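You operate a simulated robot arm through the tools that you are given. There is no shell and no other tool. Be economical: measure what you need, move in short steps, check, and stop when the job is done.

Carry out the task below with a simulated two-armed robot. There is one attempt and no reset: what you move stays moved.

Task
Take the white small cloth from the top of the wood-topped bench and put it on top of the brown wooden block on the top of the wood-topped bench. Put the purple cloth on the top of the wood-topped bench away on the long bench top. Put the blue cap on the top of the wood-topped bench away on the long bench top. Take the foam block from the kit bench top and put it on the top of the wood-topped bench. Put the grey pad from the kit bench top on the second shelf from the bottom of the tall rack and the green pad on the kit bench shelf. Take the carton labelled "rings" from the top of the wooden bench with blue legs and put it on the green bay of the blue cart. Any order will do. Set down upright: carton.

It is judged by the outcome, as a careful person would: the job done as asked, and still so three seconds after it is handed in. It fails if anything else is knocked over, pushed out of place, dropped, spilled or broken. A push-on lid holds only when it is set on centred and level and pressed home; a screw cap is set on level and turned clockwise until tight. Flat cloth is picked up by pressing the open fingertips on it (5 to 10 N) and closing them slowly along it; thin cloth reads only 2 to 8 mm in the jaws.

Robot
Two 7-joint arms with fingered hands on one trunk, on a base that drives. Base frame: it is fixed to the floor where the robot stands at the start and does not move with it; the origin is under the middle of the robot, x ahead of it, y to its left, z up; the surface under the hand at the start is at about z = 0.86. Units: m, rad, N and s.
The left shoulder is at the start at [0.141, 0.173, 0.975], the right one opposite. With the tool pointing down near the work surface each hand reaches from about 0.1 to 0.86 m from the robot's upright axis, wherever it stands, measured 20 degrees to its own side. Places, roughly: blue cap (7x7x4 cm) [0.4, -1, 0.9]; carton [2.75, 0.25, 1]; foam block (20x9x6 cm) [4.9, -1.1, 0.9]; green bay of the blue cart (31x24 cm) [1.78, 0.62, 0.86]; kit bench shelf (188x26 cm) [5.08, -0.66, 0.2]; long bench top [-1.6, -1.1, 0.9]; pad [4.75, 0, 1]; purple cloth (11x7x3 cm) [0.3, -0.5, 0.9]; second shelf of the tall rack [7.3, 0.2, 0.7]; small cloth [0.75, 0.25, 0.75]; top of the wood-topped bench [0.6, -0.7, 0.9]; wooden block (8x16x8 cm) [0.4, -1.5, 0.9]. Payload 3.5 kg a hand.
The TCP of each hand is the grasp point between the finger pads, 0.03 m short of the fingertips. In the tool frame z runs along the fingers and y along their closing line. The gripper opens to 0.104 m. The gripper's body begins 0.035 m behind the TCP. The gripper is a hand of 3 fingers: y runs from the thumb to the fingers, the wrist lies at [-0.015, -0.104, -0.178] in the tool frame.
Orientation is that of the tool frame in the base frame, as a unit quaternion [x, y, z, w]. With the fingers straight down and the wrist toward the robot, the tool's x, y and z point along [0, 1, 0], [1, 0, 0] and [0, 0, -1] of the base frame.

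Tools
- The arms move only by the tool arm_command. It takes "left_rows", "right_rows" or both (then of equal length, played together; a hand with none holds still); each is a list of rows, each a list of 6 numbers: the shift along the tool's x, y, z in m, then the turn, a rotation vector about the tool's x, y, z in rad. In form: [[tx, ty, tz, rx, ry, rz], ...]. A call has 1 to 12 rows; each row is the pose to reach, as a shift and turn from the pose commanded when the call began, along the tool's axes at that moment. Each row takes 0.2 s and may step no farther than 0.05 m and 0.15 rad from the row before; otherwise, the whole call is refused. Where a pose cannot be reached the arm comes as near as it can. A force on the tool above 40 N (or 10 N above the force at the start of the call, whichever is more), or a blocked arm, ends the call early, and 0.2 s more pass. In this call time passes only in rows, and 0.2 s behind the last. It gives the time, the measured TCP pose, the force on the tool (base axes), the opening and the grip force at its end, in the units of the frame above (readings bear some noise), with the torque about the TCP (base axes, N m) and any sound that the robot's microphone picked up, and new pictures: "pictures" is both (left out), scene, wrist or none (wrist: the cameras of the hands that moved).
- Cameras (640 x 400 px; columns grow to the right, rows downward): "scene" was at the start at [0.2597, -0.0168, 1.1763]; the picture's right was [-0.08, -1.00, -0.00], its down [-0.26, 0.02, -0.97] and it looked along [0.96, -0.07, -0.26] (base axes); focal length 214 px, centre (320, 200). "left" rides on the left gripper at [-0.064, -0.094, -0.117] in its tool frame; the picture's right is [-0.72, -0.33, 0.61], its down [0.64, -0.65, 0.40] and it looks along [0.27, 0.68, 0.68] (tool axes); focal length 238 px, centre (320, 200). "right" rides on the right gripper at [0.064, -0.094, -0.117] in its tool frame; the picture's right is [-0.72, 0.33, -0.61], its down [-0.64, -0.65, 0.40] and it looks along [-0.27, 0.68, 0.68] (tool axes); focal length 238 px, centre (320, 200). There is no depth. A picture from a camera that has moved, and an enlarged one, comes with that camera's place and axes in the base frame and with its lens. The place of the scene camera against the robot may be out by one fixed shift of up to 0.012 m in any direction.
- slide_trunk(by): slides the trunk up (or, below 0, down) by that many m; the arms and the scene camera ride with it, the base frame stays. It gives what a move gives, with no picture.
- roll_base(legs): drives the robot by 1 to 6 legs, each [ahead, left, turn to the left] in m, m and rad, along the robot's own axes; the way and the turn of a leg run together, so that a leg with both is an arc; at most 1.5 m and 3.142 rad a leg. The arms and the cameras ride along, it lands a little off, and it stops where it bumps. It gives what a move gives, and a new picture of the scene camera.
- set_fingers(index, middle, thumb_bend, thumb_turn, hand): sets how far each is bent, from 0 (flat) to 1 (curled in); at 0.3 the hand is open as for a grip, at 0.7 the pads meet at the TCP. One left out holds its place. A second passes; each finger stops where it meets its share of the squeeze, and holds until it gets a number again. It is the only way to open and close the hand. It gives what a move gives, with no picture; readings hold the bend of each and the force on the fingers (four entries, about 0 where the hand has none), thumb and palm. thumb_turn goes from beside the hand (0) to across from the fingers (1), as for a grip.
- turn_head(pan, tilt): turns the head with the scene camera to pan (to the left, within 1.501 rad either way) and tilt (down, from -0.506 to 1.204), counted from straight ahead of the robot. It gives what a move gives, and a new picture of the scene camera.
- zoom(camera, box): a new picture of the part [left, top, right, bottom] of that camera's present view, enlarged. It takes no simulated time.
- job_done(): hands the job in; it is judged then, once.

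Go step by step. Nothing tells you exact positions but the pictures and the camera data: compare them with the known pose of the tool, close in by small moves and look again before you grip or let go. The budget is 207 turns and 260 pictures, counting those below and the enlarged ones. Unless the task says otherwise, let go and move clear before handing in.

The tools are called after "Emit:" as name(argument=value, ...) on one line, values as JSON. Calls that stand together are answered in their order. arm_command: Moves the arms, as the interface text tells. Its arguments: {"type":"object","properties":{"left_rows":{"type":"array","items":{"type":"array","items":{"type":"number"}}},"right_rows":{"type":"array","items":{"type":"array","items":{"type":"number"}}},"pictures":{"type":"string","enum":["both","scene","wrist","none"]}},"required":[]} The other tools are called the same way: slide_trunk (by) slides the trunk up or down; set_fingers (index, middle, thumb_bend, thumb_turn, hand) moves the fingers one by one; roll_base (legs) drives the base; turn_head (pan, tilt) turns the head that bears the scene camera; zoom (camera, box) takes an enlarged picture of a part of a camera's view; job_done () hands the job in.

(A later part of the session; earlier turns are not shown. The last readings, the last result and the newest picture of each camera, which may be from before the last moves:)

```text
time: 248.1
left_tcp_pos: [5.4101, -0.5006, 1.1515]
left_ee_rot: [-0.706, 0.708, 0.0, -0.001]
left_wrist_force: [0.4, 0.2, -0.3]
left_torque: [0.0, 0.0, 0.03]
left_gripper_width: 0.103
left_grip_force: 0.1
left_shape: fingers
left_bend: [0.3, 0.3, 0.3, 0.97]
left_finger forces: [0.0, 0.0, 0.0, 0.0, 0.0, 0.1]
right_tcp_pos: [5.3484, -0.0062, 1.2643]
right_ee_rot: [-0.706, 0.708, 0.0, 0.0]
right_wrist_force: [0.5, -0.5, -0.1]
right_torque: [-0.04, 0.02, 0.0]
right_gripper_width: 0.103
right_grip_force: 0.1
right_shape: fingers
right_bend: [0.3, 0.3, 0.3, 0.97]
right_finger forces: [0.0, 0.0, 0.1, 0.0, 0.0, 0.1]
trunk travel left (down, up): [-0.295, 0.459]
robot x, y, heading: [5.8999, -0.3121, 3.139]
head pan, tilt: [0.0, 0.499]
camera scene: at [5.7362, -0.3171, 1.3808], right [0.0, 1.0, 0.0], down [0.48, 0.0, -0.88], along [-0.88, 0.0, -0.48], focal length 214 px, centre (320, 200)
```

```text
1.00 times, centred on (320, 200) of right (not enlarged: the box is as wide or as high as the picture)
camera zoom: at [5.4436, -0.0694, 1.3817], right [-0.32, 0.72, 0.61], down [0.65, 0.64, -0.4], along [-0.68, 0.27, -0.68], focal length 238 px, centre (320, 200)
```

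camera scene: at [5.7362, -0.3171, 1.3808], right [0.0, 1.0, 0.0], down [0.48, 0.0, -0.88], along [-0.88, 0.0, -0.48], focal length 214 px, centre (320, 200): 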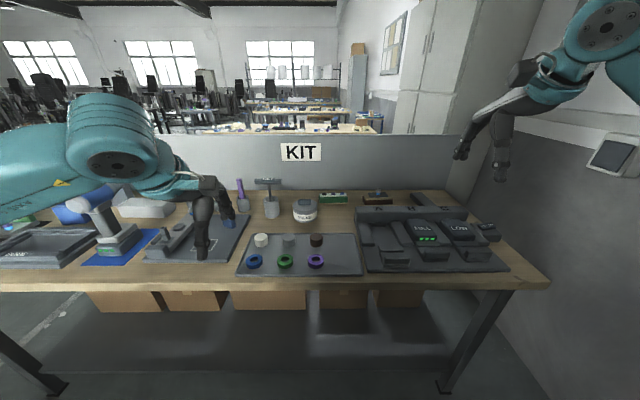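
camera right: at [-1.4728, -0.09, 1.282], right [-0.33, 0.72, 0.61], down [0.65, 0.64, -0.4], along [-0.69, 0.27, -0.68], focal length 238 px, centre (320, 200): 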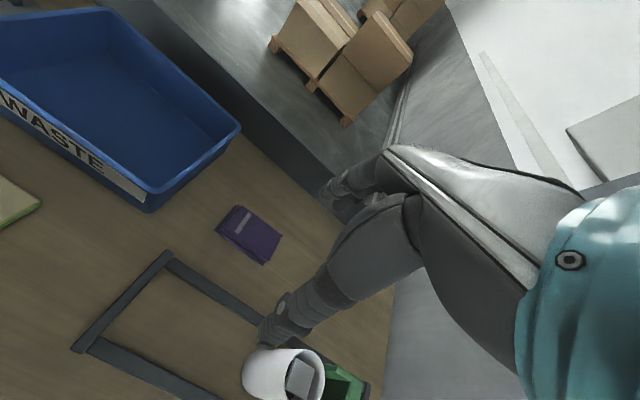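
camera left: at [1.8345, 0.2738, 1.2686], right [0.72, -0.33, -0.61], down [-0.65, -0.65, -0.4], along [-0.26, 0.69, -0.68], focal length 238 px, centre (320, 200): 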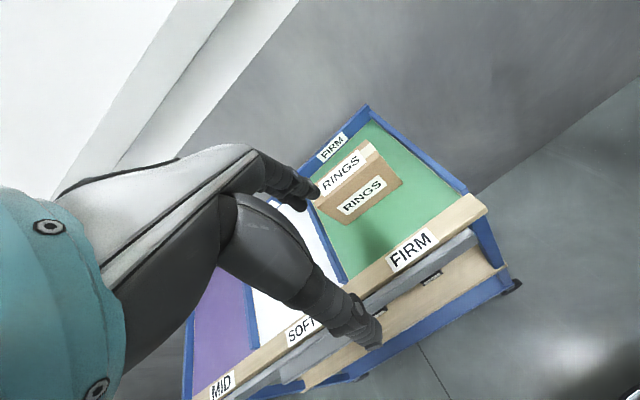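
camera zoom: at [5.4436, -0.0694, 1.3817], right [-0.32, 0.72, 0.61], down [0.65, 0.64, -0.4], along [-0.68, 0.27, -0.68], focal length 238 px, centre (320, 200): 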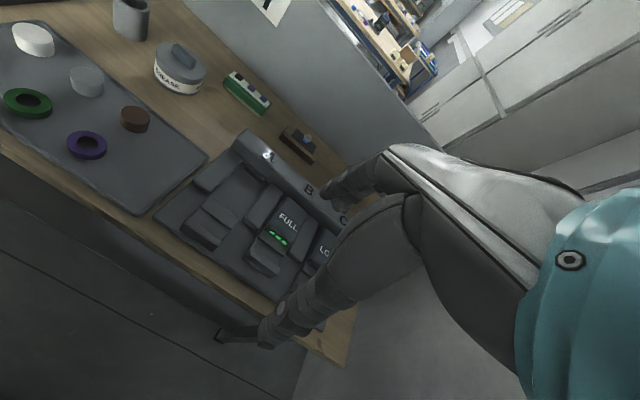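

I need a closer view of those stacks; move ahead and use the wrist cameras.

Emit:
roll_base(legs=[[0.2, 0, 0]])

Emit:
arm_command(right_rows=[[0.0, 0.04, 0, 0, 0, 0], [0.0, 0.08, 0, 0, 0, 0], [0.0, 0.12, 0, 0, 0, 0]], left_rows=[[0, 0.04, 0, 0, 0, 0], [0, 0.08, 0, 0, 0, 0], [0, 0.12, 0, 0, 0, 0]])

```text
time: 249.7
left_tcp_pos: [5.2094, -0.5009, 1.1529]
left_ee_rot: [-0.706, 0.709, -0.001, 0.001]
left_wrist_force: [-0.5, -0.8, -0.1]
left_torque: [0.01, 0.02, 0.01]
left_gripper_width: 0.1029
left_grip_force: 0.0
left_shape: fingers
left_bend: [0.3, 0.3, 0.3, 0.97]
left_finger forces: [0.1, 0.0, 0.1, 0.0, 0.0, 0.0]
right_tcp_pos: [5.146, -0.0053, 1.2639]
right_ee_rot: [-0.707, 0.707, 0.0, 0.0]
right_wrist_force: [-0.8, -0.6, -0.7]
right_torque: [-0.02, 0.0, 0.02]
right_gripper_width: 0.103
right_grip_force: 0.0
right_shape: fingers
right_bend: [0.3, 0.3, 0.3, 0.97]
right_finger forces: [0.0, 0.0, 0.0, 0.0, 0.0, 0.0]
trunk travel left (down, up): [-0.295, 0.459]
robot x, y, heading: [5.6985, -0.3042, 3.139]
head pan, tilt: [0.0, 0.499]
camera scene: at [5.5345, -0.3167, 1.3807], right [0.0, 1.0, 0.0], down [0.48, 0.0, -0.88], along [-0.88, 0.0, -0.48], focal length 214 px, centre (320, 200)
```

scene: 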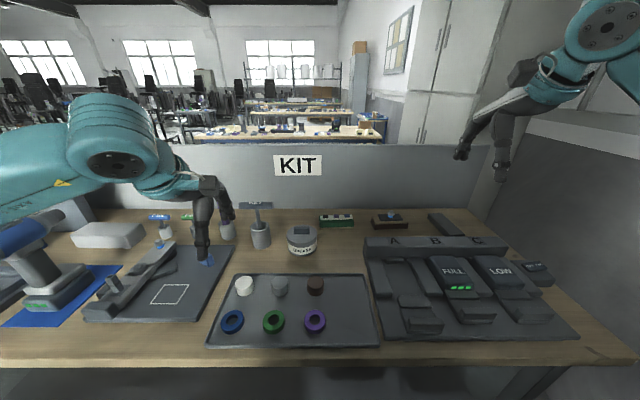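

```text
time: 250.5
left_tcp_pos: [5.0876, -0.5004, 1.152]
left_ee_rot: [-0.706, 0.708, 0.0, 0.0]
left_wrist_force: [-0.1, 0.7, -0.4]
left_torque: [0.02, -0.05, 0.01]
left_gripper_width: 0.1032
left_grip_force: 0.1
left_shape: fingers
left_bend: [0.3, 0.3, 0.3, 0.97]
left_finger forces: [0.0, 0.0, 0.0, 0.0, 0.1, 0.0]
right_tcp_pos: [5.0253, -0.0068, 1.2651]
right_ee_rot: [-0.707, 0.707, 0.001, 0.001]
right_wrist_force: [-0.6, 1.1, -0.9]
right_torque: [0.04, -0.03, 0.0]
right_gripper_width: 0.1028
right_grip_force: 0.1
right_shape: fingers
right_bend: [0.3, 0.3, 0.3, 0.97]
right_finger forces: [0.1, 0.1, 0.0, 0.1, 0.0, 0.0]
trunk travel left (down, up): [-0.295, 0.459]
robot x, y, heading: [5.7012, -0.3092, 3.136]
head pan, tilt: [0.0, 0.499]
camera scene: at [5.5339, -0.3174, 1.3806], right [0.0, 1.0, 0.0], down [0.48, 0.0, -0.88], along [-0.88, 0.0, -0.48], focal length 214 px, centre (320, 200)
camera right: at [5.1209, -0.0693, 1.3822], right [-0.32, 0.72, 0.62], down [0.65, 0.64, -0.4], along [-0.68, 0.27, -0.68], focal length 238 px, centre (320, 200)
camera left: at [5.1826, -0.4375, 1.2669], right [0.33, 0.72, -0.61], down [0.65, -0.64, -0.4], along [-0.68, -0.27, -0.68], focal length 238 px, centre (320, 200)
```

scene: 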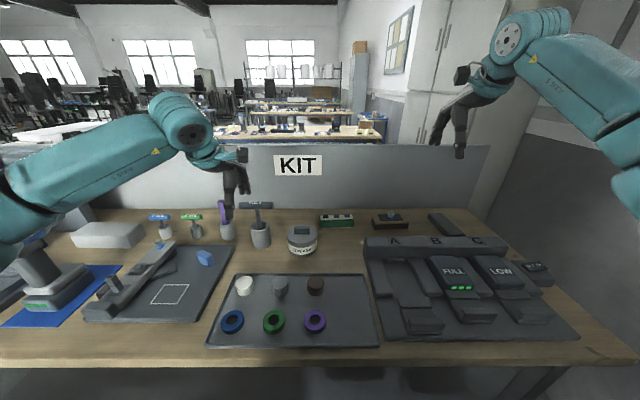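
right: 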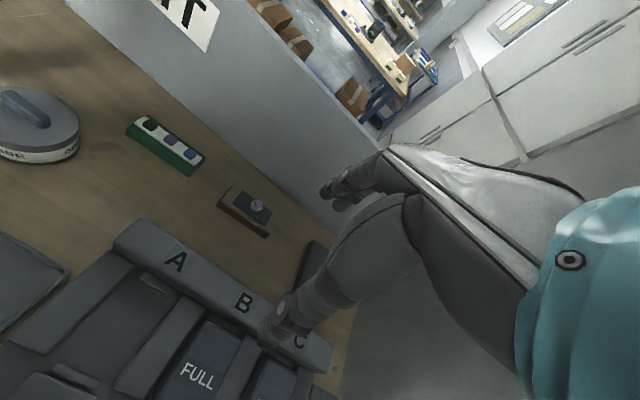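
left: 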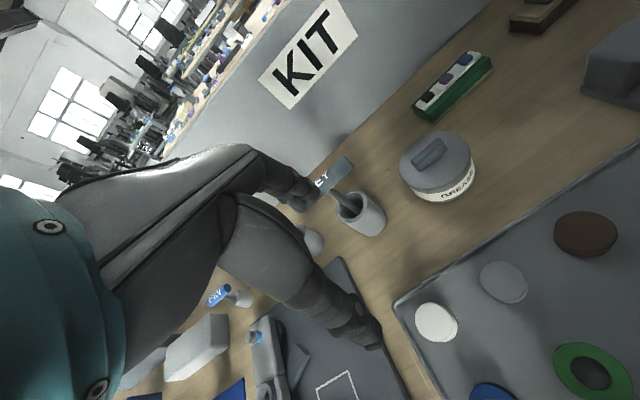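

Emit:
zoom(camera="right", box=[110, 100, 230, 175])

Emit:
zoom(camera="right", box=[200, 170, 360, 270])

Emit:
zoom(camera="scene", box=[300, 195, 500, 320])

```text
5.33 times, centred on (170, 138) of right
camera zoom: at [5.1209, -0.0693, 1.3822], right [-0.32, 0.72, 0.62], down [0.65, 0.64, -0.4], along [-0.68, 0.27, -0.68], focal length 1271 px, centre (1120, 533)
```

zoom: 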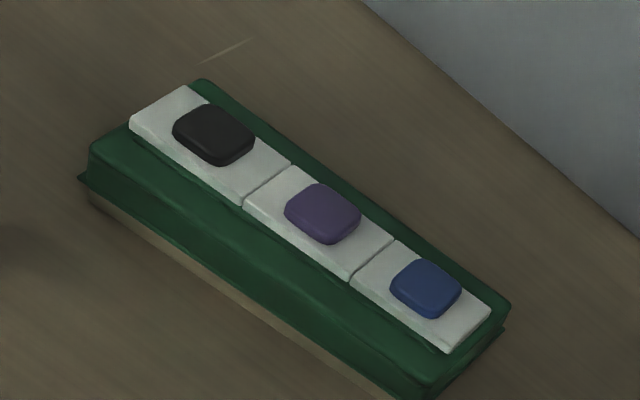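

```text
4.00 times, centred on (280, 220) of right
camera zoom: at [5.1209, -0.0693, 1.3822], right [-0.32, 0.72, 0.62], down [0.65, 0.64, -0.4], along [-0.68, 0.27, -0.68], focal length 953 px, centre (480, 120)
```

zoom: 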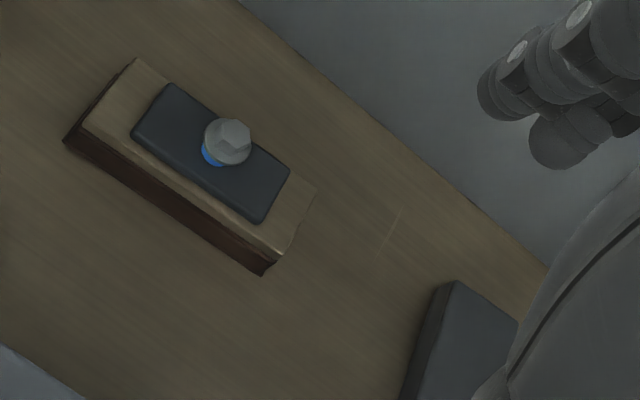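

```text
3.20 times, centred on (400, 258) of scene
camera zoom: at [5.5339, -0.3174, 1.3806], right [0.0, 1.0, 0.0], down [0.48, 0.0, -0.88], along [-0.88, 0.0, -0.48], focal length 686 px, centre (64, 16)
```

zoom: 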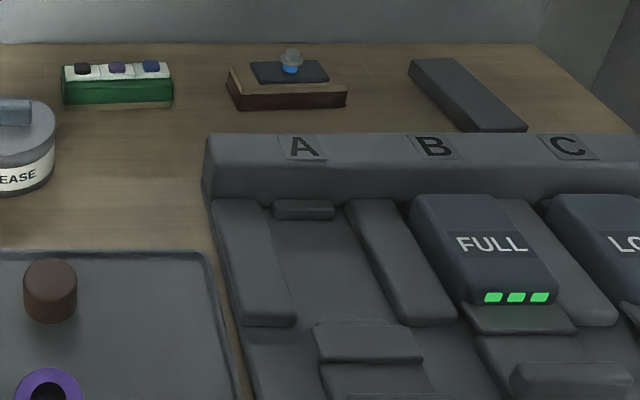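

Three similar blocks stand at the back: green (with three tiles), brown (with a plate and knob) and a grey one at the right. I want a better look at the grey one; move the right hand back and left-wise.

Emit:
arm_command(right_rows=[[0.04, -0.03, 0, 0, 0, 0], [0.08, -0.06, 0, 0, 0, 0], [0.12, -0.09, 0, 0, 0, 0], [0.15, -0.1, 0, 0, 0, 0]], pictures="wrist")

Emit:
zoom(camera="scene", box=[410, 200, 480, 244])

```text
time: 251.5
left_tcp_pos: [5.0897, -0.5011, 1.1516]
left_ee_rot: [-0.706, 0.708, 0.0, 0.0]
left_wrist_force: [1.1, -0.3, -0.2]
left_torque: [0.03, 0.03, 0.02]
left_gripper_width: 0.1032
left_grip_force: 0.0
left_shape: fingers
left_bend: [0.3, 0.3, 0.3, 0.97]
left_finger forces: [0.0, 0.0, 0.0, 0.0, 0.0, 0.0]
right_tcp_pos: [5.1281, -0.1577, 1.2643]
right_ee_rot: [-0.705, 0.709, 0.0, 0.0]
right_wrist_force: [0.2, 0.9, -0.5]
right_torque: [0.0, -0.03, 0.02]
right_gripper_width: 0.1029
right_grip_force: 0.0
right_shape: fingers
right_bend: [0.3, 0.3, 0.3, 0.97]
right_finger forces: [0.0, 0.0, 0.0, 0.0, 0.0, 0.0]
trunk travel left (down, up): [-0.295, 0.459]
robot x, y, heading: [5.7001, -0.3074, 3.14]
head pan, tilt: [0.0, 0.499]
camera right: at [5.2229, -0.2204, 1.381], right [-0.32, 0.72, 0.61], down [0.65, 0.64, -0.4], along [-0.68, 0.27, -0.68], focal length 238 px, centre (320, 200)
```

right: 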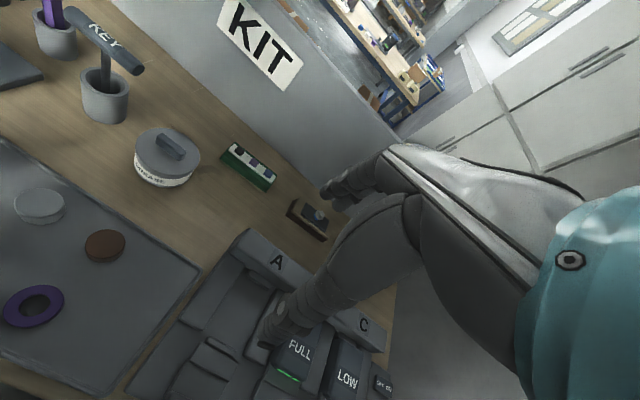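

```text
9.09 times, centred on (445, 222) of scene
camera zoom: at [5.5353, -0.3173, 1.3808], right [0.0, 1.0, 0.0], down [0.48, 0.0, -0.88], along [-0.88, 0.0, -0.48], focal length 1950 px, centre (-816, 0)
```

zoom: 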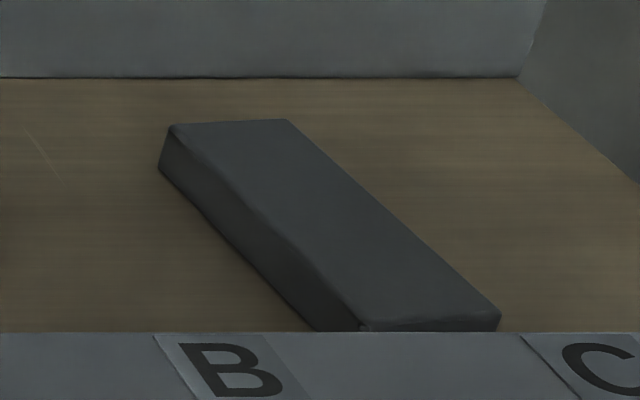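

The plain grey block at (4.82, 0.185) is the grey pad and the green block at (4.81, −0.235) the green pad. I'll move right and closer, so the right hand is over the grey and the left over the green.

Emit:
roll_base(legs=[[0, -0.28, 0], [0.13, 0, 0]])

Emit:
arm_command(right_rows=[[-0.02, 0.03, 0, 0, 0, 0], [-0.04, 0.06, 0, 0, 0, 0], [-0.05, 0.09, 0.03, 0, 0, 0]], left_rows=[[0, 0.03, 0, 0, 0, 0], [0, 0.06, 0, 0, 0, 0], [0, 0.09, 0, 0, 0, 0]])

```text
time: 254.3
left_tcp_pos: [4.9594, -0.2229, 1.1527]
left_ee_rot: [-0.707, 0.708, 0.0, 0.001]
left_wrist_force: [-1.6, 0.5, -0.2]
left_torque: [-0.02, -0.07, -0.01]
left_gripper_width: 0.103
left_grip_force: 0.0
left_shape: fingers
left_bend: [0.3, 0.3, 0.3, 0.97]
left_finger forces: [0.0, 0.0, 0.0, 0.0, 0.0, 0.0]
right_tcp_pos: [4.9963, 0.1212, 1.2638]
right_ee_rot: [-0.707, 0.707, 0.0, 0.0]
right_wrist_force: [-0.3, -0.3, 0.0]
right_torque: [0.0, -0.02, 0.04]
right_gripper_width: 0.1028
right_grip_force: 0.0
right_shape: fingers
right_bend: [0.3, 0.3, 0.3, 0.97]
right_finger forces: [0.0, 0.1, 0.0, 0.1, 0.0, 0.0]
trunk travel left (down, up): [-0.295, 0.459]
robot x, y, heading: [5.5648, -0.0276, 3.138]
head pan, tilt: [0.0, 0.499]
camera scene: at [5.405, -0.0389, 1.3807], right [0.0, 1.0, 0.0], down [0.48, 0.0, -0.88], along [-0.88, 0.0, -0.48], focal length 214 px, centre (320, 200)
```

scene: 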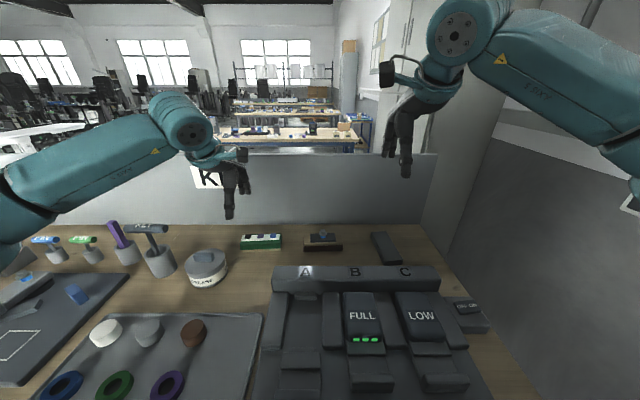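

```text
time: 255.2
left_tcp_pos: [4.8687, -0.2213, 1.152]
left_ee_rot: [-0.707, 0.707, -0.001, -0.001]
left_wrist_force: [-0.7, 0.2, -0.2]
left_torque: [0.01, -0.02, 0.05]
left_gripper_width: 0.1031
left_grip_force: 0.1
left_shape: fingers
left_bend: [0.3, 0.3, 0.3, 0.97]
left_finger forces: [0.0, 0.1, 0.1, 0.0, 0.0, 0.0]
right_tcp_pos: [4.9055, 0.1717, 1.2334]
right_ee_rot: [0.707, -0.707, 0.0, 0.0]
right_wrist_force: [0.5, 0.5, 0.1]
right_torque: [0.01, 0.0, -0.02]
right_gripper_width: 0.1029
right_grip_force: 0.0
right_shape: fingers
right_bend: [0.3, 0.3, 0.3, 0.97]
right_finger forces: [0.0, 0.1, 0.0, 0.1, 0.0, 0.0]
trunk travel left (down, up): [-0.295, 0.459]
robot x, y, heading: [5.5741, -0.0336, 3.138]
head pan, tilt: [0.0, 0.499]
camera scene: at [5.4045, -0.0381, 1.3805], right [0.0, 1.0, 0.0], down [0.48, 0.0, -0.88], along [-0.88, 0.0, -0.48], focal length 214 px, centre (320, 200)
camera right: at [5.0011, 0.1087, 1.3508], right [-0.33, 0.72, 0.61], down [0.65, 0.64, -0.4], along [-0.68, 0.27, -0.68], focal length 238 px, centre (320, 200)
camera left: at [4.9636, -0.1581, 1.2674], right [0.33, 0.72, -0.61], down [0.65, -0.64, -0.4], along [-0.68, -0.27, -0.68], focal length 238 px, centre (320, 200)
```

scene: 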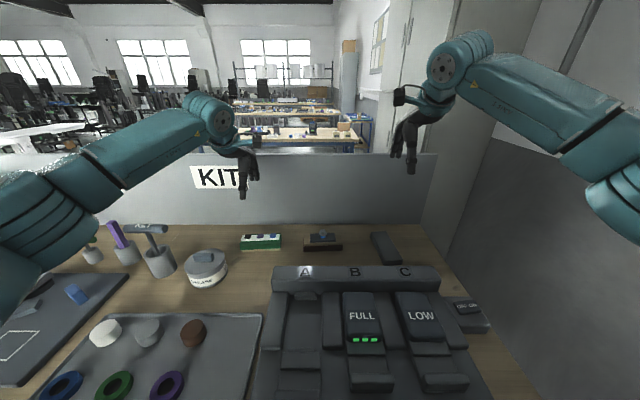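
right: 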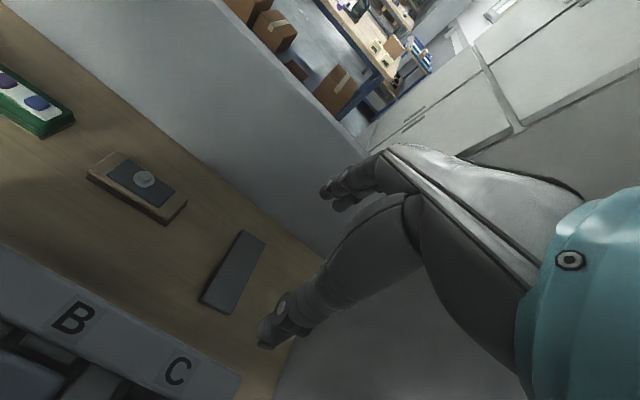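
left: 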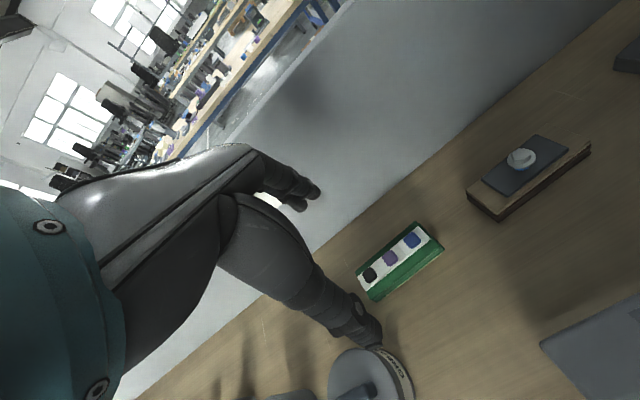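

Start with the green pad: centre ≈ (4.81, −0.236). Move the left hand above it and down to a check height.

Emit:
arm_command(left_rows=[[0.008, 0.03, 0.03, 0, 0, 0], [0.015, 0.059, 0.06, 0, 0, 0], [0.015, 0.059, 0.11, 0, 0, 0], [0.015, 0.059, 0.15, 0, 0, 0], [0.015, 0.059, 0.17, 0, 0, 0]], pictures="wrist")

```text
time: 256.4
left_tcp_pos: [4.8168, -0.2386, 0.9793]
left_ee_rot: [-0.707, 0.708, 0.001, 0.0]
left_wrist_force: [-0.1, -0.4, 0.5]
left_torque: [0.01, 0.03, 0.0]
left_gripper_width: 0.1029
left_grip_force: 0.0
left_shape: fingers
left_bend: [0.3, 0.3, 0.3, 0.98]
left_finger forces: [0.0, 0.0, 0.0, 0.0, 0.1, 0.0]
left hand out of reach, approached as far as the arm can: row 2, 3, 4, 5
right_tcp_pos: [4.9068, 0.1697, 1.235]
right_ee_rot: [-0.707, 0.707, 0.001, 0.0]
right_wrist_force: [-0.3, -0.1, -0.4]
right_torque: [0.0, 0.0, 0.01]
right_gripper_width: 0.103
right_grip_force: 0.1
right_shape: fingers
right_bend: [0.3, 0.3, 0.3, 0.97]
right_finger forces: [0.1, 0.0, 0.0, 0.0, 0.1, 0.0]
trunk travel left (down, up): [-0.295, 0.459]
robot x, y, heading: [5.5692, -0.0296, 3.14]
head pan, tilt: [0.0, 0.499]
camera left: at [4.9112, -0.1748, 1.0949], right [0.33, 0.72, -0.61], down [0.65, -0.64, -0.4], along [-0.68, -0.27, -0.68], focal length 238 px, centre (320, 200)
```

left: 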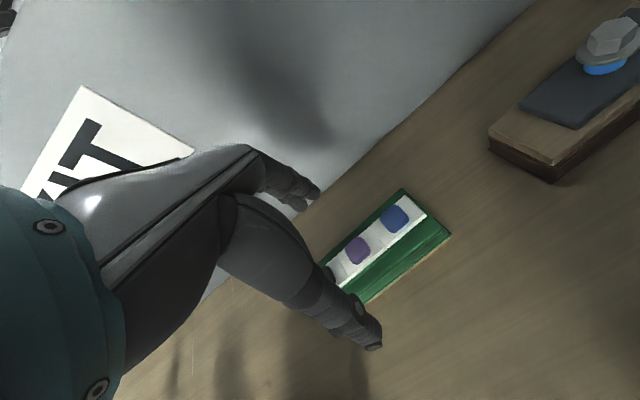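

Aligned within millimetres. Nudge the base 3 cm forward for reach margin, compensating with the arm, then descend.

Emit:
roll_base(legs=[[0.03, 0, 0]])

Emit:
arm_command(left_rows=[[0, -0.02, 0.0, 0, 0, 0], [-0.002, -0.022, 0.04, 0, 0, 0], [-0.002, -0.022, 0.07, 0, 0, 0]], pictures="wrist")

```text
time: 257.2
left_tcp_pos: [4.7861, -0.2374, 0.9796]
left_ee_rot: [-0.706, 0.708, -0.001, 0.001]
left_wrist_force: [0.0, 1.5, -0.2]
left_torque: [0.05, -0.03, 0.01]
left_gripper_width: 0.103
left_grip_force: 0.1
left_shape: fingers
left_bend: [0.3, 0.3, 0.3, 0.98]
left_finger forces: [0.1, 0.0, 0.1, 0.0, 0.0, 0.1]
right_tcp_pos: [4.8767, 0.1709, 1.2327]
right_ee_rot: [-0.707, 0.707, -0.001, 0.001]
right_wrist_force: [0.2, 0.7, -0.5]
right_torque: [0.01, 0.0, 0.0]
right_gripper_width: 0.1028
right_grip_force: 0.0
right_shape: fingers
right_bend: [0.3, 0.3, 0.3, 0.97]
right_finger forces: [0.1, 0.0, 0.0, 0.1, 0.0, 0.1]
trunk travel left (down, up): [-0.295, 0.459]
robot x, y, heading: [5.5393, -0.0272, 3.142]
head pan, tilt: [0.0, 0.499]
camera scene: at [5.3748, -0.039, 1.3806], right [0.0, 1.0, 0.0], down [0.48, 0.0, -0.88], along [-0.88, 0.0, -0.48], focal length 214 px, centre (320, 200)
```

scene: 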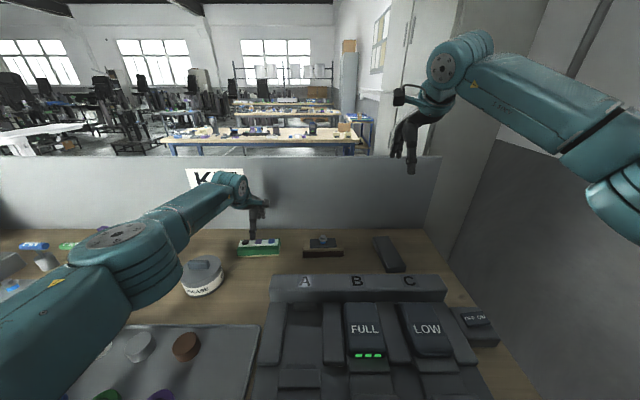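

```text
time: 258.0
left_tcp_pos: [4.808, -0.2355, 0.911]
left_ee_rot: [-0.706, 0.708, 0.0, 0.0]
left_wrist_force: [0.9, 0.3, 0.6]
left_torque: [-0.03, 0.01, 0.02]
left_gripper_width: 0.1032
left_grip_force: 0.1
left_shape: fingers
left_bend: [0.3, 0.3, 0.3, 0.98]
left_finger forces: [0.1, 0.0, 0.1, 0.0, 0.1, 0.0]
right_tcp_pos: [4.8782, 0.1705, 1.2346]
right_ee_rot: [0.707, -0.707, -0.001, 0.001]
right_wrist_force: [0.1, -0.2, 0.3]
right_torque: [0.0, -0.02, -0.01]
right_gripper_width: 0.1028
right_grip_force: 0.1
right_shape: fingers
right_bend: [0.3, 0.3, 0.3, 0.97]
right_finger forces: [0.1, 0.0, 0.0, 0.1, 0.0, 0.0]
trunk travel left (down, up): [-0.295, 0.459]
robot x, y, heading: [5.5363, -0.0273, 3.141]
head pan, tilt: [0.0, 0.499]
camera left: at [4.9038, -0.1724, 1.026], right [0.33, 0.72, -0.61], down [0.65, -0.64, -0.4], along [-0.68, -0.27, -0.68], focal length 238 px, centre (320, 200)
```

left: 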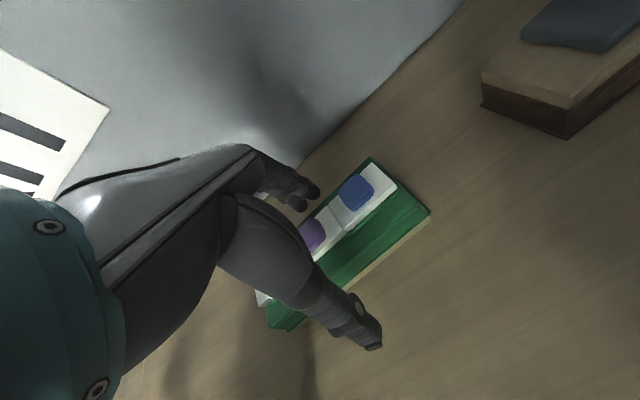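

Down 1 cm more and close gently.

Emit:
arm_command(left_rows=[[0, 0, 0.01, 0, 0, 0]], pictures="none")

Emit:
set_fingers(hand="left", index=0.7, middle=0.7, thumb_bend=0.7)

Emit:
arm_command(left_rows=[[0, 0, -0.015, 0, 0, 0], [0, 0, -0.03, 0, 0, 0], [0, 0, -0.05, 0, 0, 0]])

```text
time: 258.4
left_tcp_pos: [4.8087, -0.2363, 0.8992]
left_ee_rot: [-0.707, 0.708, 0.0, 0.0]
left_wrist_force: [-0.1, 0.5, 0.3]
left_torque: [0.0, 0.02, 0.02]
left_gripper_width: 0.1032
left_grip_force: 0.1
left_shape: fingers
left_bend: [0.3, 0.3, 0.3, 0.98]
left_finger forces: [0.0, 0.1, 0.0, 0.1, 0.1, 0.0]
right_tcp_pos: [4.8783, 0.1708, 1.2347]
right_ee_rot: [0.707, -0.707, -0.001, 0.001]
right_wrist_force: [0.0, -0.3, -0.5]
right_torque: [0.0, -0.01, 0.0]
right_gripper_width: 0.1029
right_grip_force: 0.0
right_shape: fingers
right_bend: [0.3, 0.3, 0.3, 0.97]
right_finger forces: [0.0, 0.0, 0.1, 0.1, 0.1, 0.0]
trunk travel left (down, up): [-0.295, 0.459]
robot x, y, heading: [5.5398, -0.0313, 3.142]
head pan, tilt: [0.0, 0.499]
```

```text
time: 259.4
left_tcp_pos: [4.8084, -0.2358, 0.9013]
left_ee_rot: [-0.706, 0.708, 0.0, 0.0]
left_wrist_force: [-2.0, -0.4, 2.0]
left_torque: [-0.05, 0.19, -0.05]
left_gripper_width: 0.0537
left_grip_force: 21.4
left_shape: fingers
left_bend: [0.51, 0.55, 0.51, 0.96]
left_finger forces: [12.7, 10.4, 0.0, 0.0, 21.2, 0.0]
right_tcp_pos: [4.878, 0.1714, 1.2331]
right_ee_rot: [0.707, -0.707, -0.001, 0.001]
right_wrist_force: [0.1, -0.4, 0.9]
right_torque: [-0.01, 0.03, -0.01]
right_gripper_width: 0.103
right_grip_force: 0.1
right_shape: fingers
right_bend: [0.3, 0.3, 0.3, 0.97]
right_finger forces: [0.1, 0.0, 0.1, 0.0, 0.0, 0.0]
trunk travel left (down, up): [-0.295, 0.459]
robot x, y, heading: [5.5367, -0.0297, 3.135]
head pan, tilt: [0.0, 0.499]
```

```text
time: 260.2
left_tcp_pos: [4.8095, -0.2361, 0.9492]
left_ee_rot: [-0.706, 0.708, 0.0, 0.001]
left_wrist_force: [0.3, -0.2, -3.2]
left_torque: [-0.05, 0.01, 0.04]
left_gripper_width: 0.0535
left_grip_force: 21.0
left_shape: fingers
left_bend: [0.51, 0.55, 0.51, 0.96]
left_finger forces: [12.0, 9.2, 0.0, 0.0, 21.1, 0.0]
right_tcp_pos: [4.8775, 0.1697, 1.2352]
right_ee_rot: [0.707, -0.707, 0.0, 0.0]
right_wrist_force: [0.3, -0.8, -0.2]
right_torque: [0.03, -0.02, -0.02]
right_gripper_width: 0.1027
right_grip_force: 0.0
right_shape: fingers
right_bend: [0.3, 0.3, 0.3, 0.97]
right_finger forces: [0.0, 0.0, 0.1, 0.0, 0.0, 0.0]
trunk travel left (down, up): [-0.295, 0.459]
robot x, y, heading: [5.5361, -0.0298, 3.139]
head pan, tilt: [0.0, 0.499]
camera scene: at [5.3763, -0.039, 1.3808], right [0.0, 1.0, 0.0], down [0.48, 0.0, -0.88], along [-0.88, 0.0, -0.48], focal length 214 px, centre (320, 200)
camera left: at [4.9037, -0.172, 1.0654], right [0.33, 0.72, -0.61], down [0.65, -0.64, -0.4], along [-0.68, -0.27, -0.68], focal length 238 px, centre (320, 200)
```

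scene: 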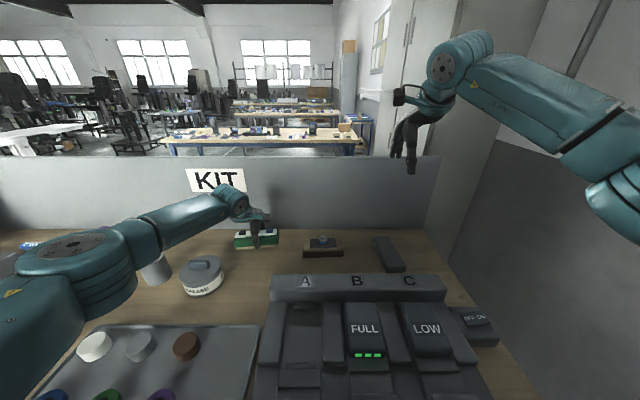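
left: 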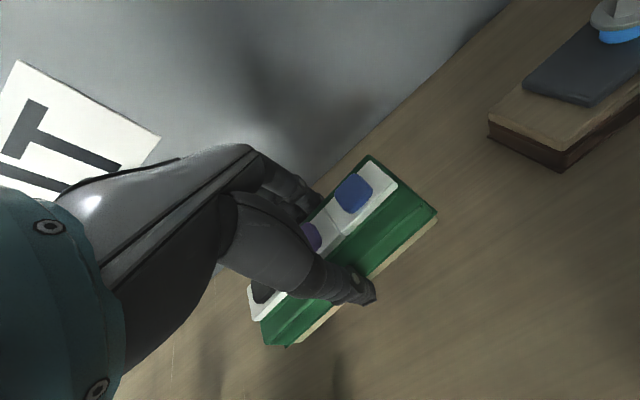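

Green pad is held. Raise it; meanwhile yaw the right hand ~96° so it can close across the grey pad's short side.

Emit:
arm_command(left_rows=[[0, 0, -0.03, 0, 0, 0], [0, 0, -0.06, 0, 0, 0], [0, 0, -0.09, 0, 0, 0], [0, 0, -0.12, 0, 0, 0], [0, 0, -0.15, 0, 0, 0], [0, 0, -0.17, 0, 0, 0], [0, 0, -0.17, 0, 0, 0], [0, 0, -0.17, 0, 0, 0], [0, 0, -0.17, 0, 0, 0], [0, 0, -0.17, 0, 0, 0], [0, 0, -0.17, 0, 0, 0], [0, 0, -0.17, 0, 0, 0]], right_rows=[[0, 0.0, 0, 0, 0, -0.14], [0, 0, 0, 0, 0, -0.28], [0, 0, 0, 0, 0, -0.42], [0, 0, 0, 0, 0, -0.56], [0, 0, 0, 0, 0, -0.7], [0, 0, 0, 0, 0, -0.84], [0, 0, 0, 0, 0, -0.98], [0, 0, 0, 0, 0, -1.12], [0, 0, 0, 0, 0, -1.26], [0, 0, 0, 0, 0, -1.4], [0, 0, 0, 0, 0, -1.54], [0, 0, 0, 0, 0, -1.675]])

```text
time: 262.8
left_tcp_pos: [4.8091, -0.2391, 1.1195]
left_ee_rot: [0.708, -0.707, -0.002, -0.001]
left_wrist_force: [0.5, -1.5, -3.6]
left_torque: [0.01, 0.04, -0.01]
left_gripper_width: 0.0535
left_grip_force: 21.3
left_shape: fingers
left_bend: [0.51, 0.56, 0.52, 0.96]
left_finger forces: [12.0, 9.2, 0.1, 0.1, 21.1, 0.0]
right_tcp_pos: [5.218, 0.0553, 1.2591]
right_ee_rot: [0.999, 0.039, 0.002, -0.001]
right_wrist_force: [0.1, 0.0, 0.1]
right_torque: [0.04, 0.0, 0.01]
right_gripper_width: 0.103
right_grip_force: 0.0
right_shape: fingers
right_bend: [0.3, 0.3, 0.3, 0.98]
right_finger forces: [0.0, 0.0, 0.0, 0.1, 0.0, 0.1]
right hand out of reach, approached as far as the arm can: row 3, 4, 5, 6, 7, 8, 9, 10, 11, 12
trunk travel left (down, up): [-0.295, 0.459]
robot x, y, heading: [5.539, -0.0235, 3.142]
head pan, tilt: [0.0, 0.499]
camera scene: at [5.376, -0.0415, 1.3808], right [0.0, 1.0, 0.0], down [0.48, 0.0, -0.88], along [-0.88, 0.0, -0.48], focal length 214 px, centre (320, 200)
camera right: at [5.2734, 0.1543, 1.3756], right [-0.69, -0.38, 0.61], down [-0.69, 0.6, -0.4], along [-0.21, -0.7, -0.68], focal length 238 px, centre (320, 200)
camera left: at [4.9032, -0.1755, 1.2352], right [0.33, 0.72, -0.61], down [0.65, -0.64, -0.4], along [-0.68, -0.27, -0.68], focal length 238 px, centre (320, 200)
```

scene: 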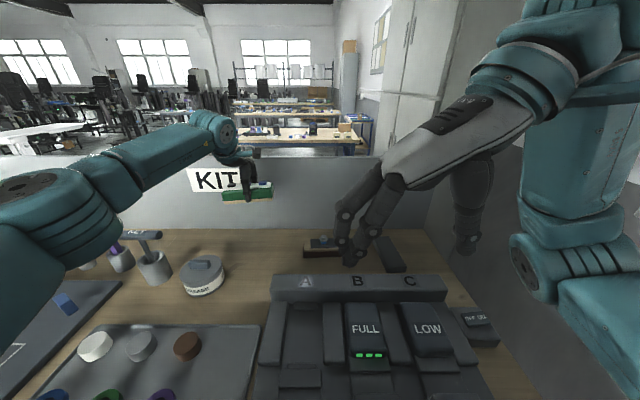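
right: 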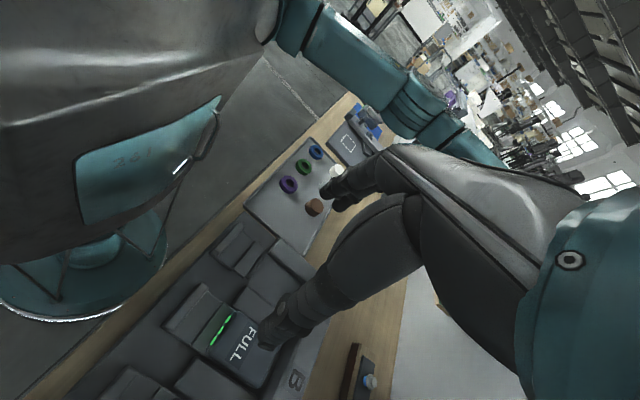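
left: 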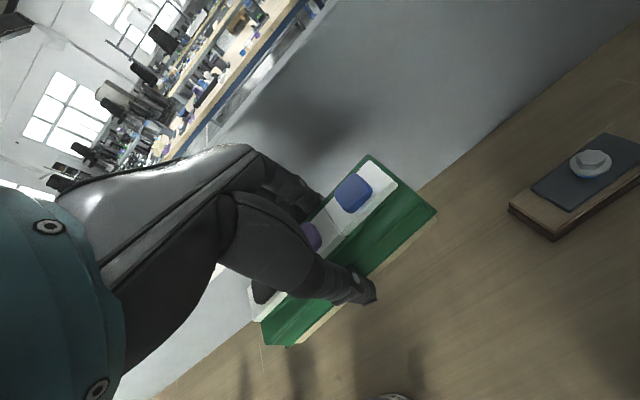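

The right hand is now yawed but got pulled back. Move it over the grey pad at the current height.

Emit:
arm_command(right_rows=[[-0.04, -0.02, 0, 0, 0, 0], [-0.08, -0.04, 0.01, 0, 0, 0], [-0.12, -0.06, 0.02, 0, 0, 0], [-0.16, -0.08, 0.03, 0, 0, 0], [-0.2, -0.1, 0.04, 0, 0, 0], [-0.24, -0.12, 0.05, 0, 0, 0], [-0.28, -0.14, 0.06, 0, 0, 0], [-0.32, -0.145, 0.08, 0, 0, 0], [-0.36, -0.145, 0.1, 0, 0, 0], [-0.39, -0.145, 0.12, 0, 0, 0]])

```text
time: 265.0
left_tcp_pos: [4.8072, -0.2355, 1.1195]
left_ee_rot: [-0.706, 0.708, 0.0, 0.0]
left_wrist_force: [-0.1, -0.8, -3.6]
left_torque: [0.02, 0.0, 0.0]
left_gripper_width: 0.0536
left_grip_force: 21.2
left_shape: fingers
left_bend: [0.51, 0.56, 0.52, 0.95]
left_finger forces: [12.0, 9.1, 0.0, 0.1, 21.0, 0.0]
right_tcp_pos: [5.2269, 0.0664, 1.2337]
right_ee_rot: [0.999, 0.051, 0.001, 0.0]
right_wrist_force: [-0.1, 0.6, 0.2]
right_torque: [0.0, 0.01, 0.01]
right_gripper_width: 0.1029
right_grip_force: 0.1
right_shape: fingers
right_bend: [0.3, 0.3, 0.3, 0.98]
right_finger forces: [0.0, 0.0, 0.0, 0.0, 0.0, 0.1]
right hand out of reach, approached as far as the arm can: row 1, 2, 3, 4, 5, 6, 7, 8, 9, 10
trunk travel left (down, up): [-0.295, 0.459]
robot x, y, heading: [5.5415, -0.0291, 3.139]
head pan, tilt: [0.0, 0.499]
camera scene: at [5.376, -0.039, 1.3808], right [0.0, 1.0, 0.0], down [0.48, 0.0, -0.88], along [-0.88, 0.0, -0.48], focal length 214 px, centre (320, 200)
camera right: at [5.2818, 0.1679, 1.35], right [-0.68, -0.4, 0.61], down [-0.7, 0.58, -0.4], along [-0.2, -0.71, -0.68], focal length 238 px, centre (320, 200)
```

scene: 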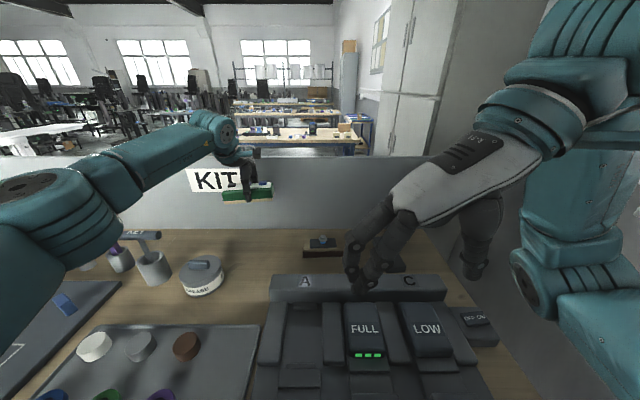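
right: 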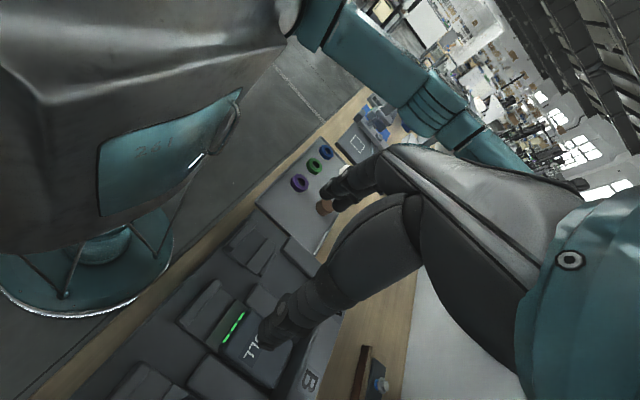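

That direction is at a joint limit. I'll rotate the right hand the other way (wrist inward) while the hand is nearer.

Emit:
arm_command(right_rows=[[0, 0, -0.01, 0, 0, 0.14], [0, 0, -0.02, 0, 0, 0.28], [0, 0, -0.03, 0, 0, 0.42], [0, 0, -0.03, 0, 0, 0.56], [0, 0, -0.03, 0, 0, 0.7], [0, 0, -0.03, 0, 0, 0.84], [0, 0, -0.03, 0, 0, 0.98], [0, 0, -0.03, 0, 0, 1.12], [0, 0, -0.03, 0, 0, 1.26], [0, 0, -0.03, 0, 0, 1.4], [0, 0, -0.03, 0, 0, 1.54], [0, 0, -0.03, 0, 0, 1.675]], pictures="none")

Emit:
arm_command(right_rows=[[0, 0, 0, 0, 0, 0.14], [0, 0, 0, 0, 0, 0.28], [0, 0, 0, 0, 0, 0.42], [0, 0, 0, 0, 0, 0.56], [0, 0, 0, 0, 0, 0.7], [0, 0, 0, 0, 0, 0.84], [0, 0, 0, 0, 0, 0.98], [0, 0, 0, 0, 0, 1.12], [0, 0, 0, 0, 0, 1.26], [0, 0, 0, 0, 0, 1.4], [0, 0, 0, 0, 0, 1.47]])

```text
time: 267.6
left_tcp_pos: [4.8089, -0.2365, 1.1211]
left_ee_rot: [-0.707, 0.708, 0.0, 0.001]
left_wrist_force: [0.5, 0.4, -4.5]
left_torque: [0.04, 0.0, 0.01]
left_gripper_width: 0.0536
left_grip_force: 21.3
left_shape: fingers
left_bend: [0.51, 0.56, 0.52, 0.95]
left_finger forces: [12.0, 9.0, 0.1, 0.0, 21.2, 0.1]
right_tcp_pos: [5.2342, 0.0595, 1.264]
right_ee_rot: [-0.706, 0.709, 0.001, -0.001]
right_wrist_force: [0.4, -0.1, -0.4]
right_torque: [0.0, 0.01, 0.0]
right_gripper_width: 0.103
right_grip_force: 0.0
right_shape: fingers
right_bend: [0.3, 0.3, 0.3, 0.98]
right_finger forces: [0.0, 0.1, 0.0, 0.0, 0.1, 0.0]
trunk travel left (down, up): [-0.295, 0.459]
robot x, y, heading: [5.5389, -0.0283, 3.137]
head pan, tilt: [0.0, 0.499]
```

```text
time: 270.0
left_tcp_pos: [4.8076, -0.2358, 1.12]
left_ee_rot: [-0.707, 0.707, 0.0, 0.001]
left_wrist_force: [0.1, 0.8, -3.5]
left_torque: [-0.02, 0.0, -0.02]
left_gripper_width: 0.0537
left_grip_force: 21.4
left_shape: fingers
left_bend: [0.51, 0.56, 0.52, 0.95]
left_finger forces: [12.0, 9.1, 0.1, 0.1, 21.1, 0.0]
right_tcp_pos: [5.2333, 0.06, 1.2631]
right_ee_rot: [-0.048, 0.999, -0.001, -0.001]
right_wrist_force: [0.1, -0.6, 0.2]
right_torque: [0.0, 0.01, -0.02]
right_gripper_width: 0.103
right_grip_force: 0.1
right_shape: fingers
right_bend: [0.3, 0.3, 0.3, 0.98]
right_finger forces: [0.0, 0.1, 0.0, 0.1, 0.0, 0.0]
trunk travel left (down, up): [-0.295, 0.459]
robot x, y, heading: [5.5406, -0.0315, 3.144]
head pan, tilt: [0.0, 0.499]
camera scene: at [5.376, -0.0391, 1.3808], right [0.0, 1.0, 0.0], down [0.48, 0.0, -0.88], along [-0.88, 0.0, -0.48], focal length 214 px, centre (320, 200)
camera right: at [5.1798, -0.0389, 1.3813], right [0.68, 0.39, 0.61], down [0.7, -0.59, -0.41], along [0.2, 0.71, -0.68], focal length 238 px, centre (320, 200)
```

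scene: 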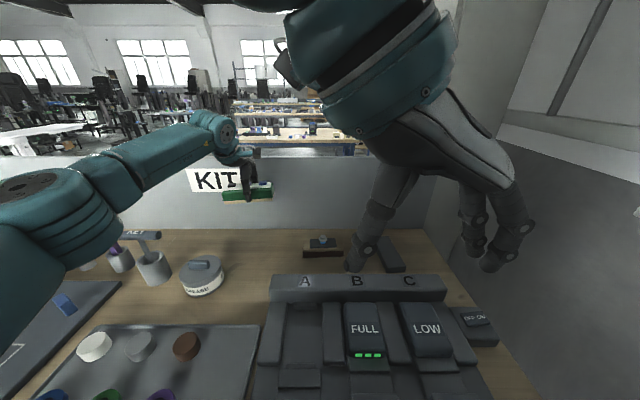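
right: 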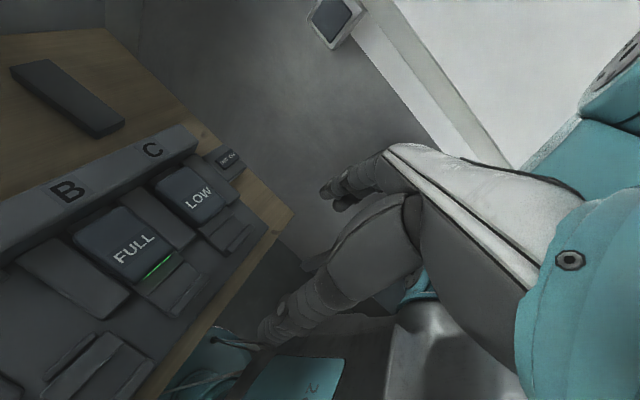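

This orientation is reachable. Move it forward over the grey pad.

Emit:
arm_command(right_rows=[[0.042, 0.02, 0.0, 0, 0, 0], [0.084, 0.04, 0.01, 0, 0, 0], [0.126, 0.06, 0.02, 0, 0, 0], [0.168, 0.08, 0.03, 0, 0, 0], [0.21, 0.1, 0.04, 0, 0, 0], [0.252, 0.12, 0.05, 0, 0, 0], [0.294, 0.14, 0.06, 0, 0, 0], [0.336, 0.16, 0.07, 0, 0, 0], [0.37, 0.179, 0.09, 0, 0, 0], [0.391, 0.179, 0.12, 0, 0, 0]])

```text
time: 272.2
left_tcp_pos: [4.8091, -0.2367, 1.1189]
left_ee_rot: [-0.707, 0.707, 0.001, -0.001]
left_wrist_force: [0.9, -0.9, -2.8]
left_torque: [0.03, 0.02, 0.03]
left_gripper_width: 0.0534
left_grip_force: 21.0
left_shape: fingers
left_bend: [0.51, 0.56, 0.52, 0.95]
left_finger forces: [12.0, 9.0, 0.1, 0.0, 21.0, 0.0]
right_tcp_pos: [4.8893, 0.2122, 1.1575]
right_ee_rot: [-0.051, 0.999, 0.001, -0.002]
right_wrist_force: [0.5, -0.6, 0.1]
right_torque: [0.02, 0.0, -0.01]
right_gripper_width: 0.103
right_grip_force: 0.0
right_shape: fingers
right_bend: [0.3, 0.3, 0.3, 0.98]
right_finger forces: [0.0, 0.0, 0.1, 0.1, 0.0, 0.0]
right hand out of reach, approached as far as the arm can: row 8, 9, 10
trunk travel left (down, up): [-0.295, 0.459]
robot x, y, heading: [5.5411, -0.0291, 3.141]
head pan, tilt: [0.0, 0.499]
camera scene: at [5.3763, -0.0405, 1.3808], right [0.0, 1.0, 0.0], down [0.48, 0.0, -0.88], along [-0.88, 0.0, -0.48], focal length 214 px, centre (320, 200)
camera right: at [4.8365, 0.1128, 1.2748], right [0.68, 0.4, 0.61], down [0.7, -0.58, -0.41], along [0.2, 0.71, -0.68], focal length 238 px, centre (320, 200)
```

scene: 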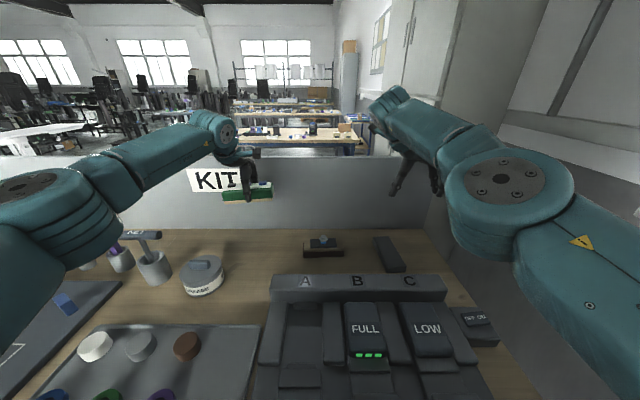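
right: 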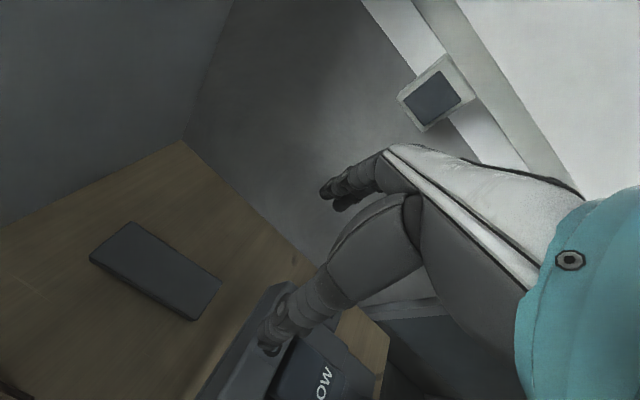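

Pad centre confirmed (4.822, 0.203). Move the base 4 cm nearer and continue.

Emit:
roll_base(legs=[[0.045, 0, 0]])

Emit:
arm_command(right_rows=[[0.01, -0.008, 0.04, 0, 0, 0], [0.015, -0.009, 0.08, 0, 0, 0], [0.015, -0.009, 0.12, 0, 0, 0], [0.015, -0.009, 0.16, 0, 0, 0]])

```text
time: 273.1
left_tcp_pos: [4.7619, -0.2355, 1.1183]
left_ee_rot: [-0.707, 0.707, -0.001, 0.001]
left_wrist_force: [-1.3, 0.6, -3.4]
left_torque: [-0.01, 0.02, 0.01]
left_gripper_width: 0.0537
left_grip_force: 21.2
left_shape: fingers
left_bend: [0.51, 0.56, 0.52, 0.95]
left_finger forces: [12.0, 9.0, 0.1, 0.1, 20.9, 0.0]
right_tcp_pos: [4.8422, 0.2143, 1.1555]
right_ee_rot: [-0.05, 0.999, 0.0, 0.0]
right_wrist_force: [0.1, 0.5, -0.3]
right_torque: [0.0, 0.0, -0.01]
right_gripper_width: 0.1031
right_grip_force: 0.0
right_shape: fingers
right_bend: [0.3, 0.3, 0.3, 0.98]
right_finger forces: [0.1, 0.1, 0.0, 0.0, 0.1, 0.0]
trunk travel left (down, up): [-0.295, 0.459]
robot x, y, heading: [5.496, -0.0325, 3.138]
head pan, tilt: [0.0, 0.499]
camera scene: at [5.3297, -0.0391, 1.3805], right [0.0, 1.0, 0.0], down [0.48, 0.0, -0.88], along [-0.88, 0.0, -0.48], focal length 214 px, centre (320, 200)
```

scene: 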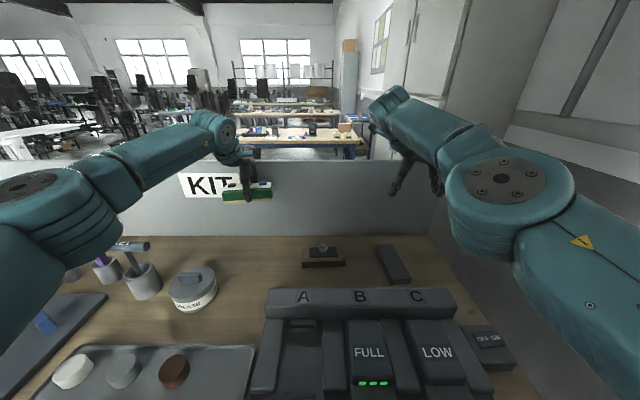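

```text
time: 274.1
left_tcp_pos: [4.7639, -0.236, 1.119]
left_ee_rot: [-0.707, 0.708, 0.0, 0.0]
left_wrist_force: [0.6, 0.0, -3.1]
left_torque: [0.01, 0.02, 0.0]
left_gripper_width: 0.0537
left_grip_force: 21.3
left_shape: fingers
left_bend: [0.51, 0.56, 0.52, 0.95]
left_finger forces: [12.0, 8.9, 0.0, 0.1, 21.0, 0.1]
right_tcp_pos: [4.8316, 0.2038, 0.9973]
right_ee_rot: [-0.05, 0.999, 0.0, -0.001]
right_wrist_force: [0.1, 0.0, -0.3]
right_torque: [0.03, 0.02, -0.02]
right_gripper_width: 0.1031
right_grip_force: 0.1
right_shape: fingers
right_bend: [0.3, 0.3, 0.3, 0.98]
right_finger forces: [0.0, 0.0, 0.0, 0.0, 0.0, 0.0]
right hand out of reach, approached as far as the arm can: row 2
trunk travel left (down, up): [-0.295, 0.459]
robot x, y, heading: [5.4949, -0.0283, 3.143]
head pan, tilt: [0.0, 0.499]
camera scene: at [5.331, -0.0387, 1.3807], right [0.0, 1.0, 0.0], down [0.48, 0.0, -0.88], along [-0.88, 0.0, -0.48], focal length 214 px, centre (320, 200)
camera right: at [4.7783, 0.1041, 1.1142], right [0.68, 0.4, 0.61], down [0.7, -0.59, -0.41], along [0.2, 0.71, -0.68], focal length 238 px, centre (320, 200)
```

scene: 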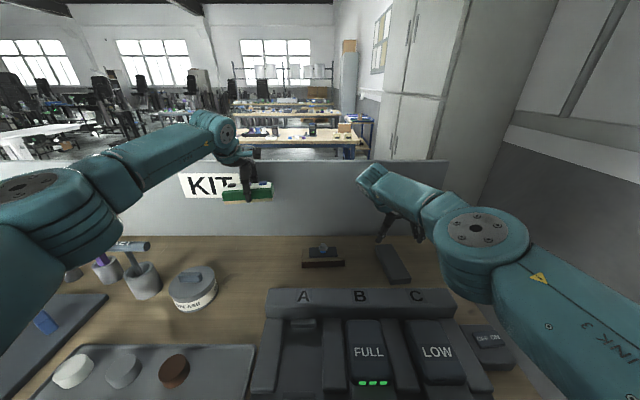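
right: 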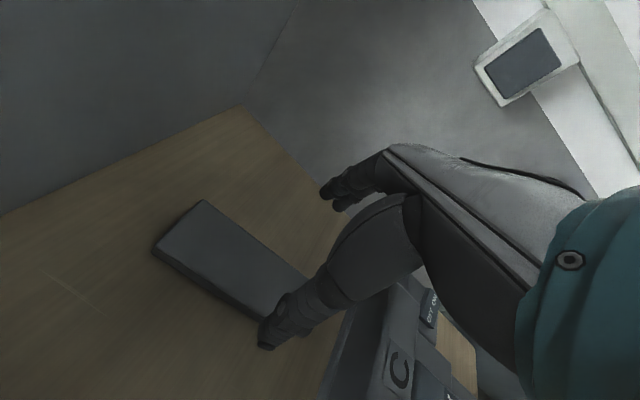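

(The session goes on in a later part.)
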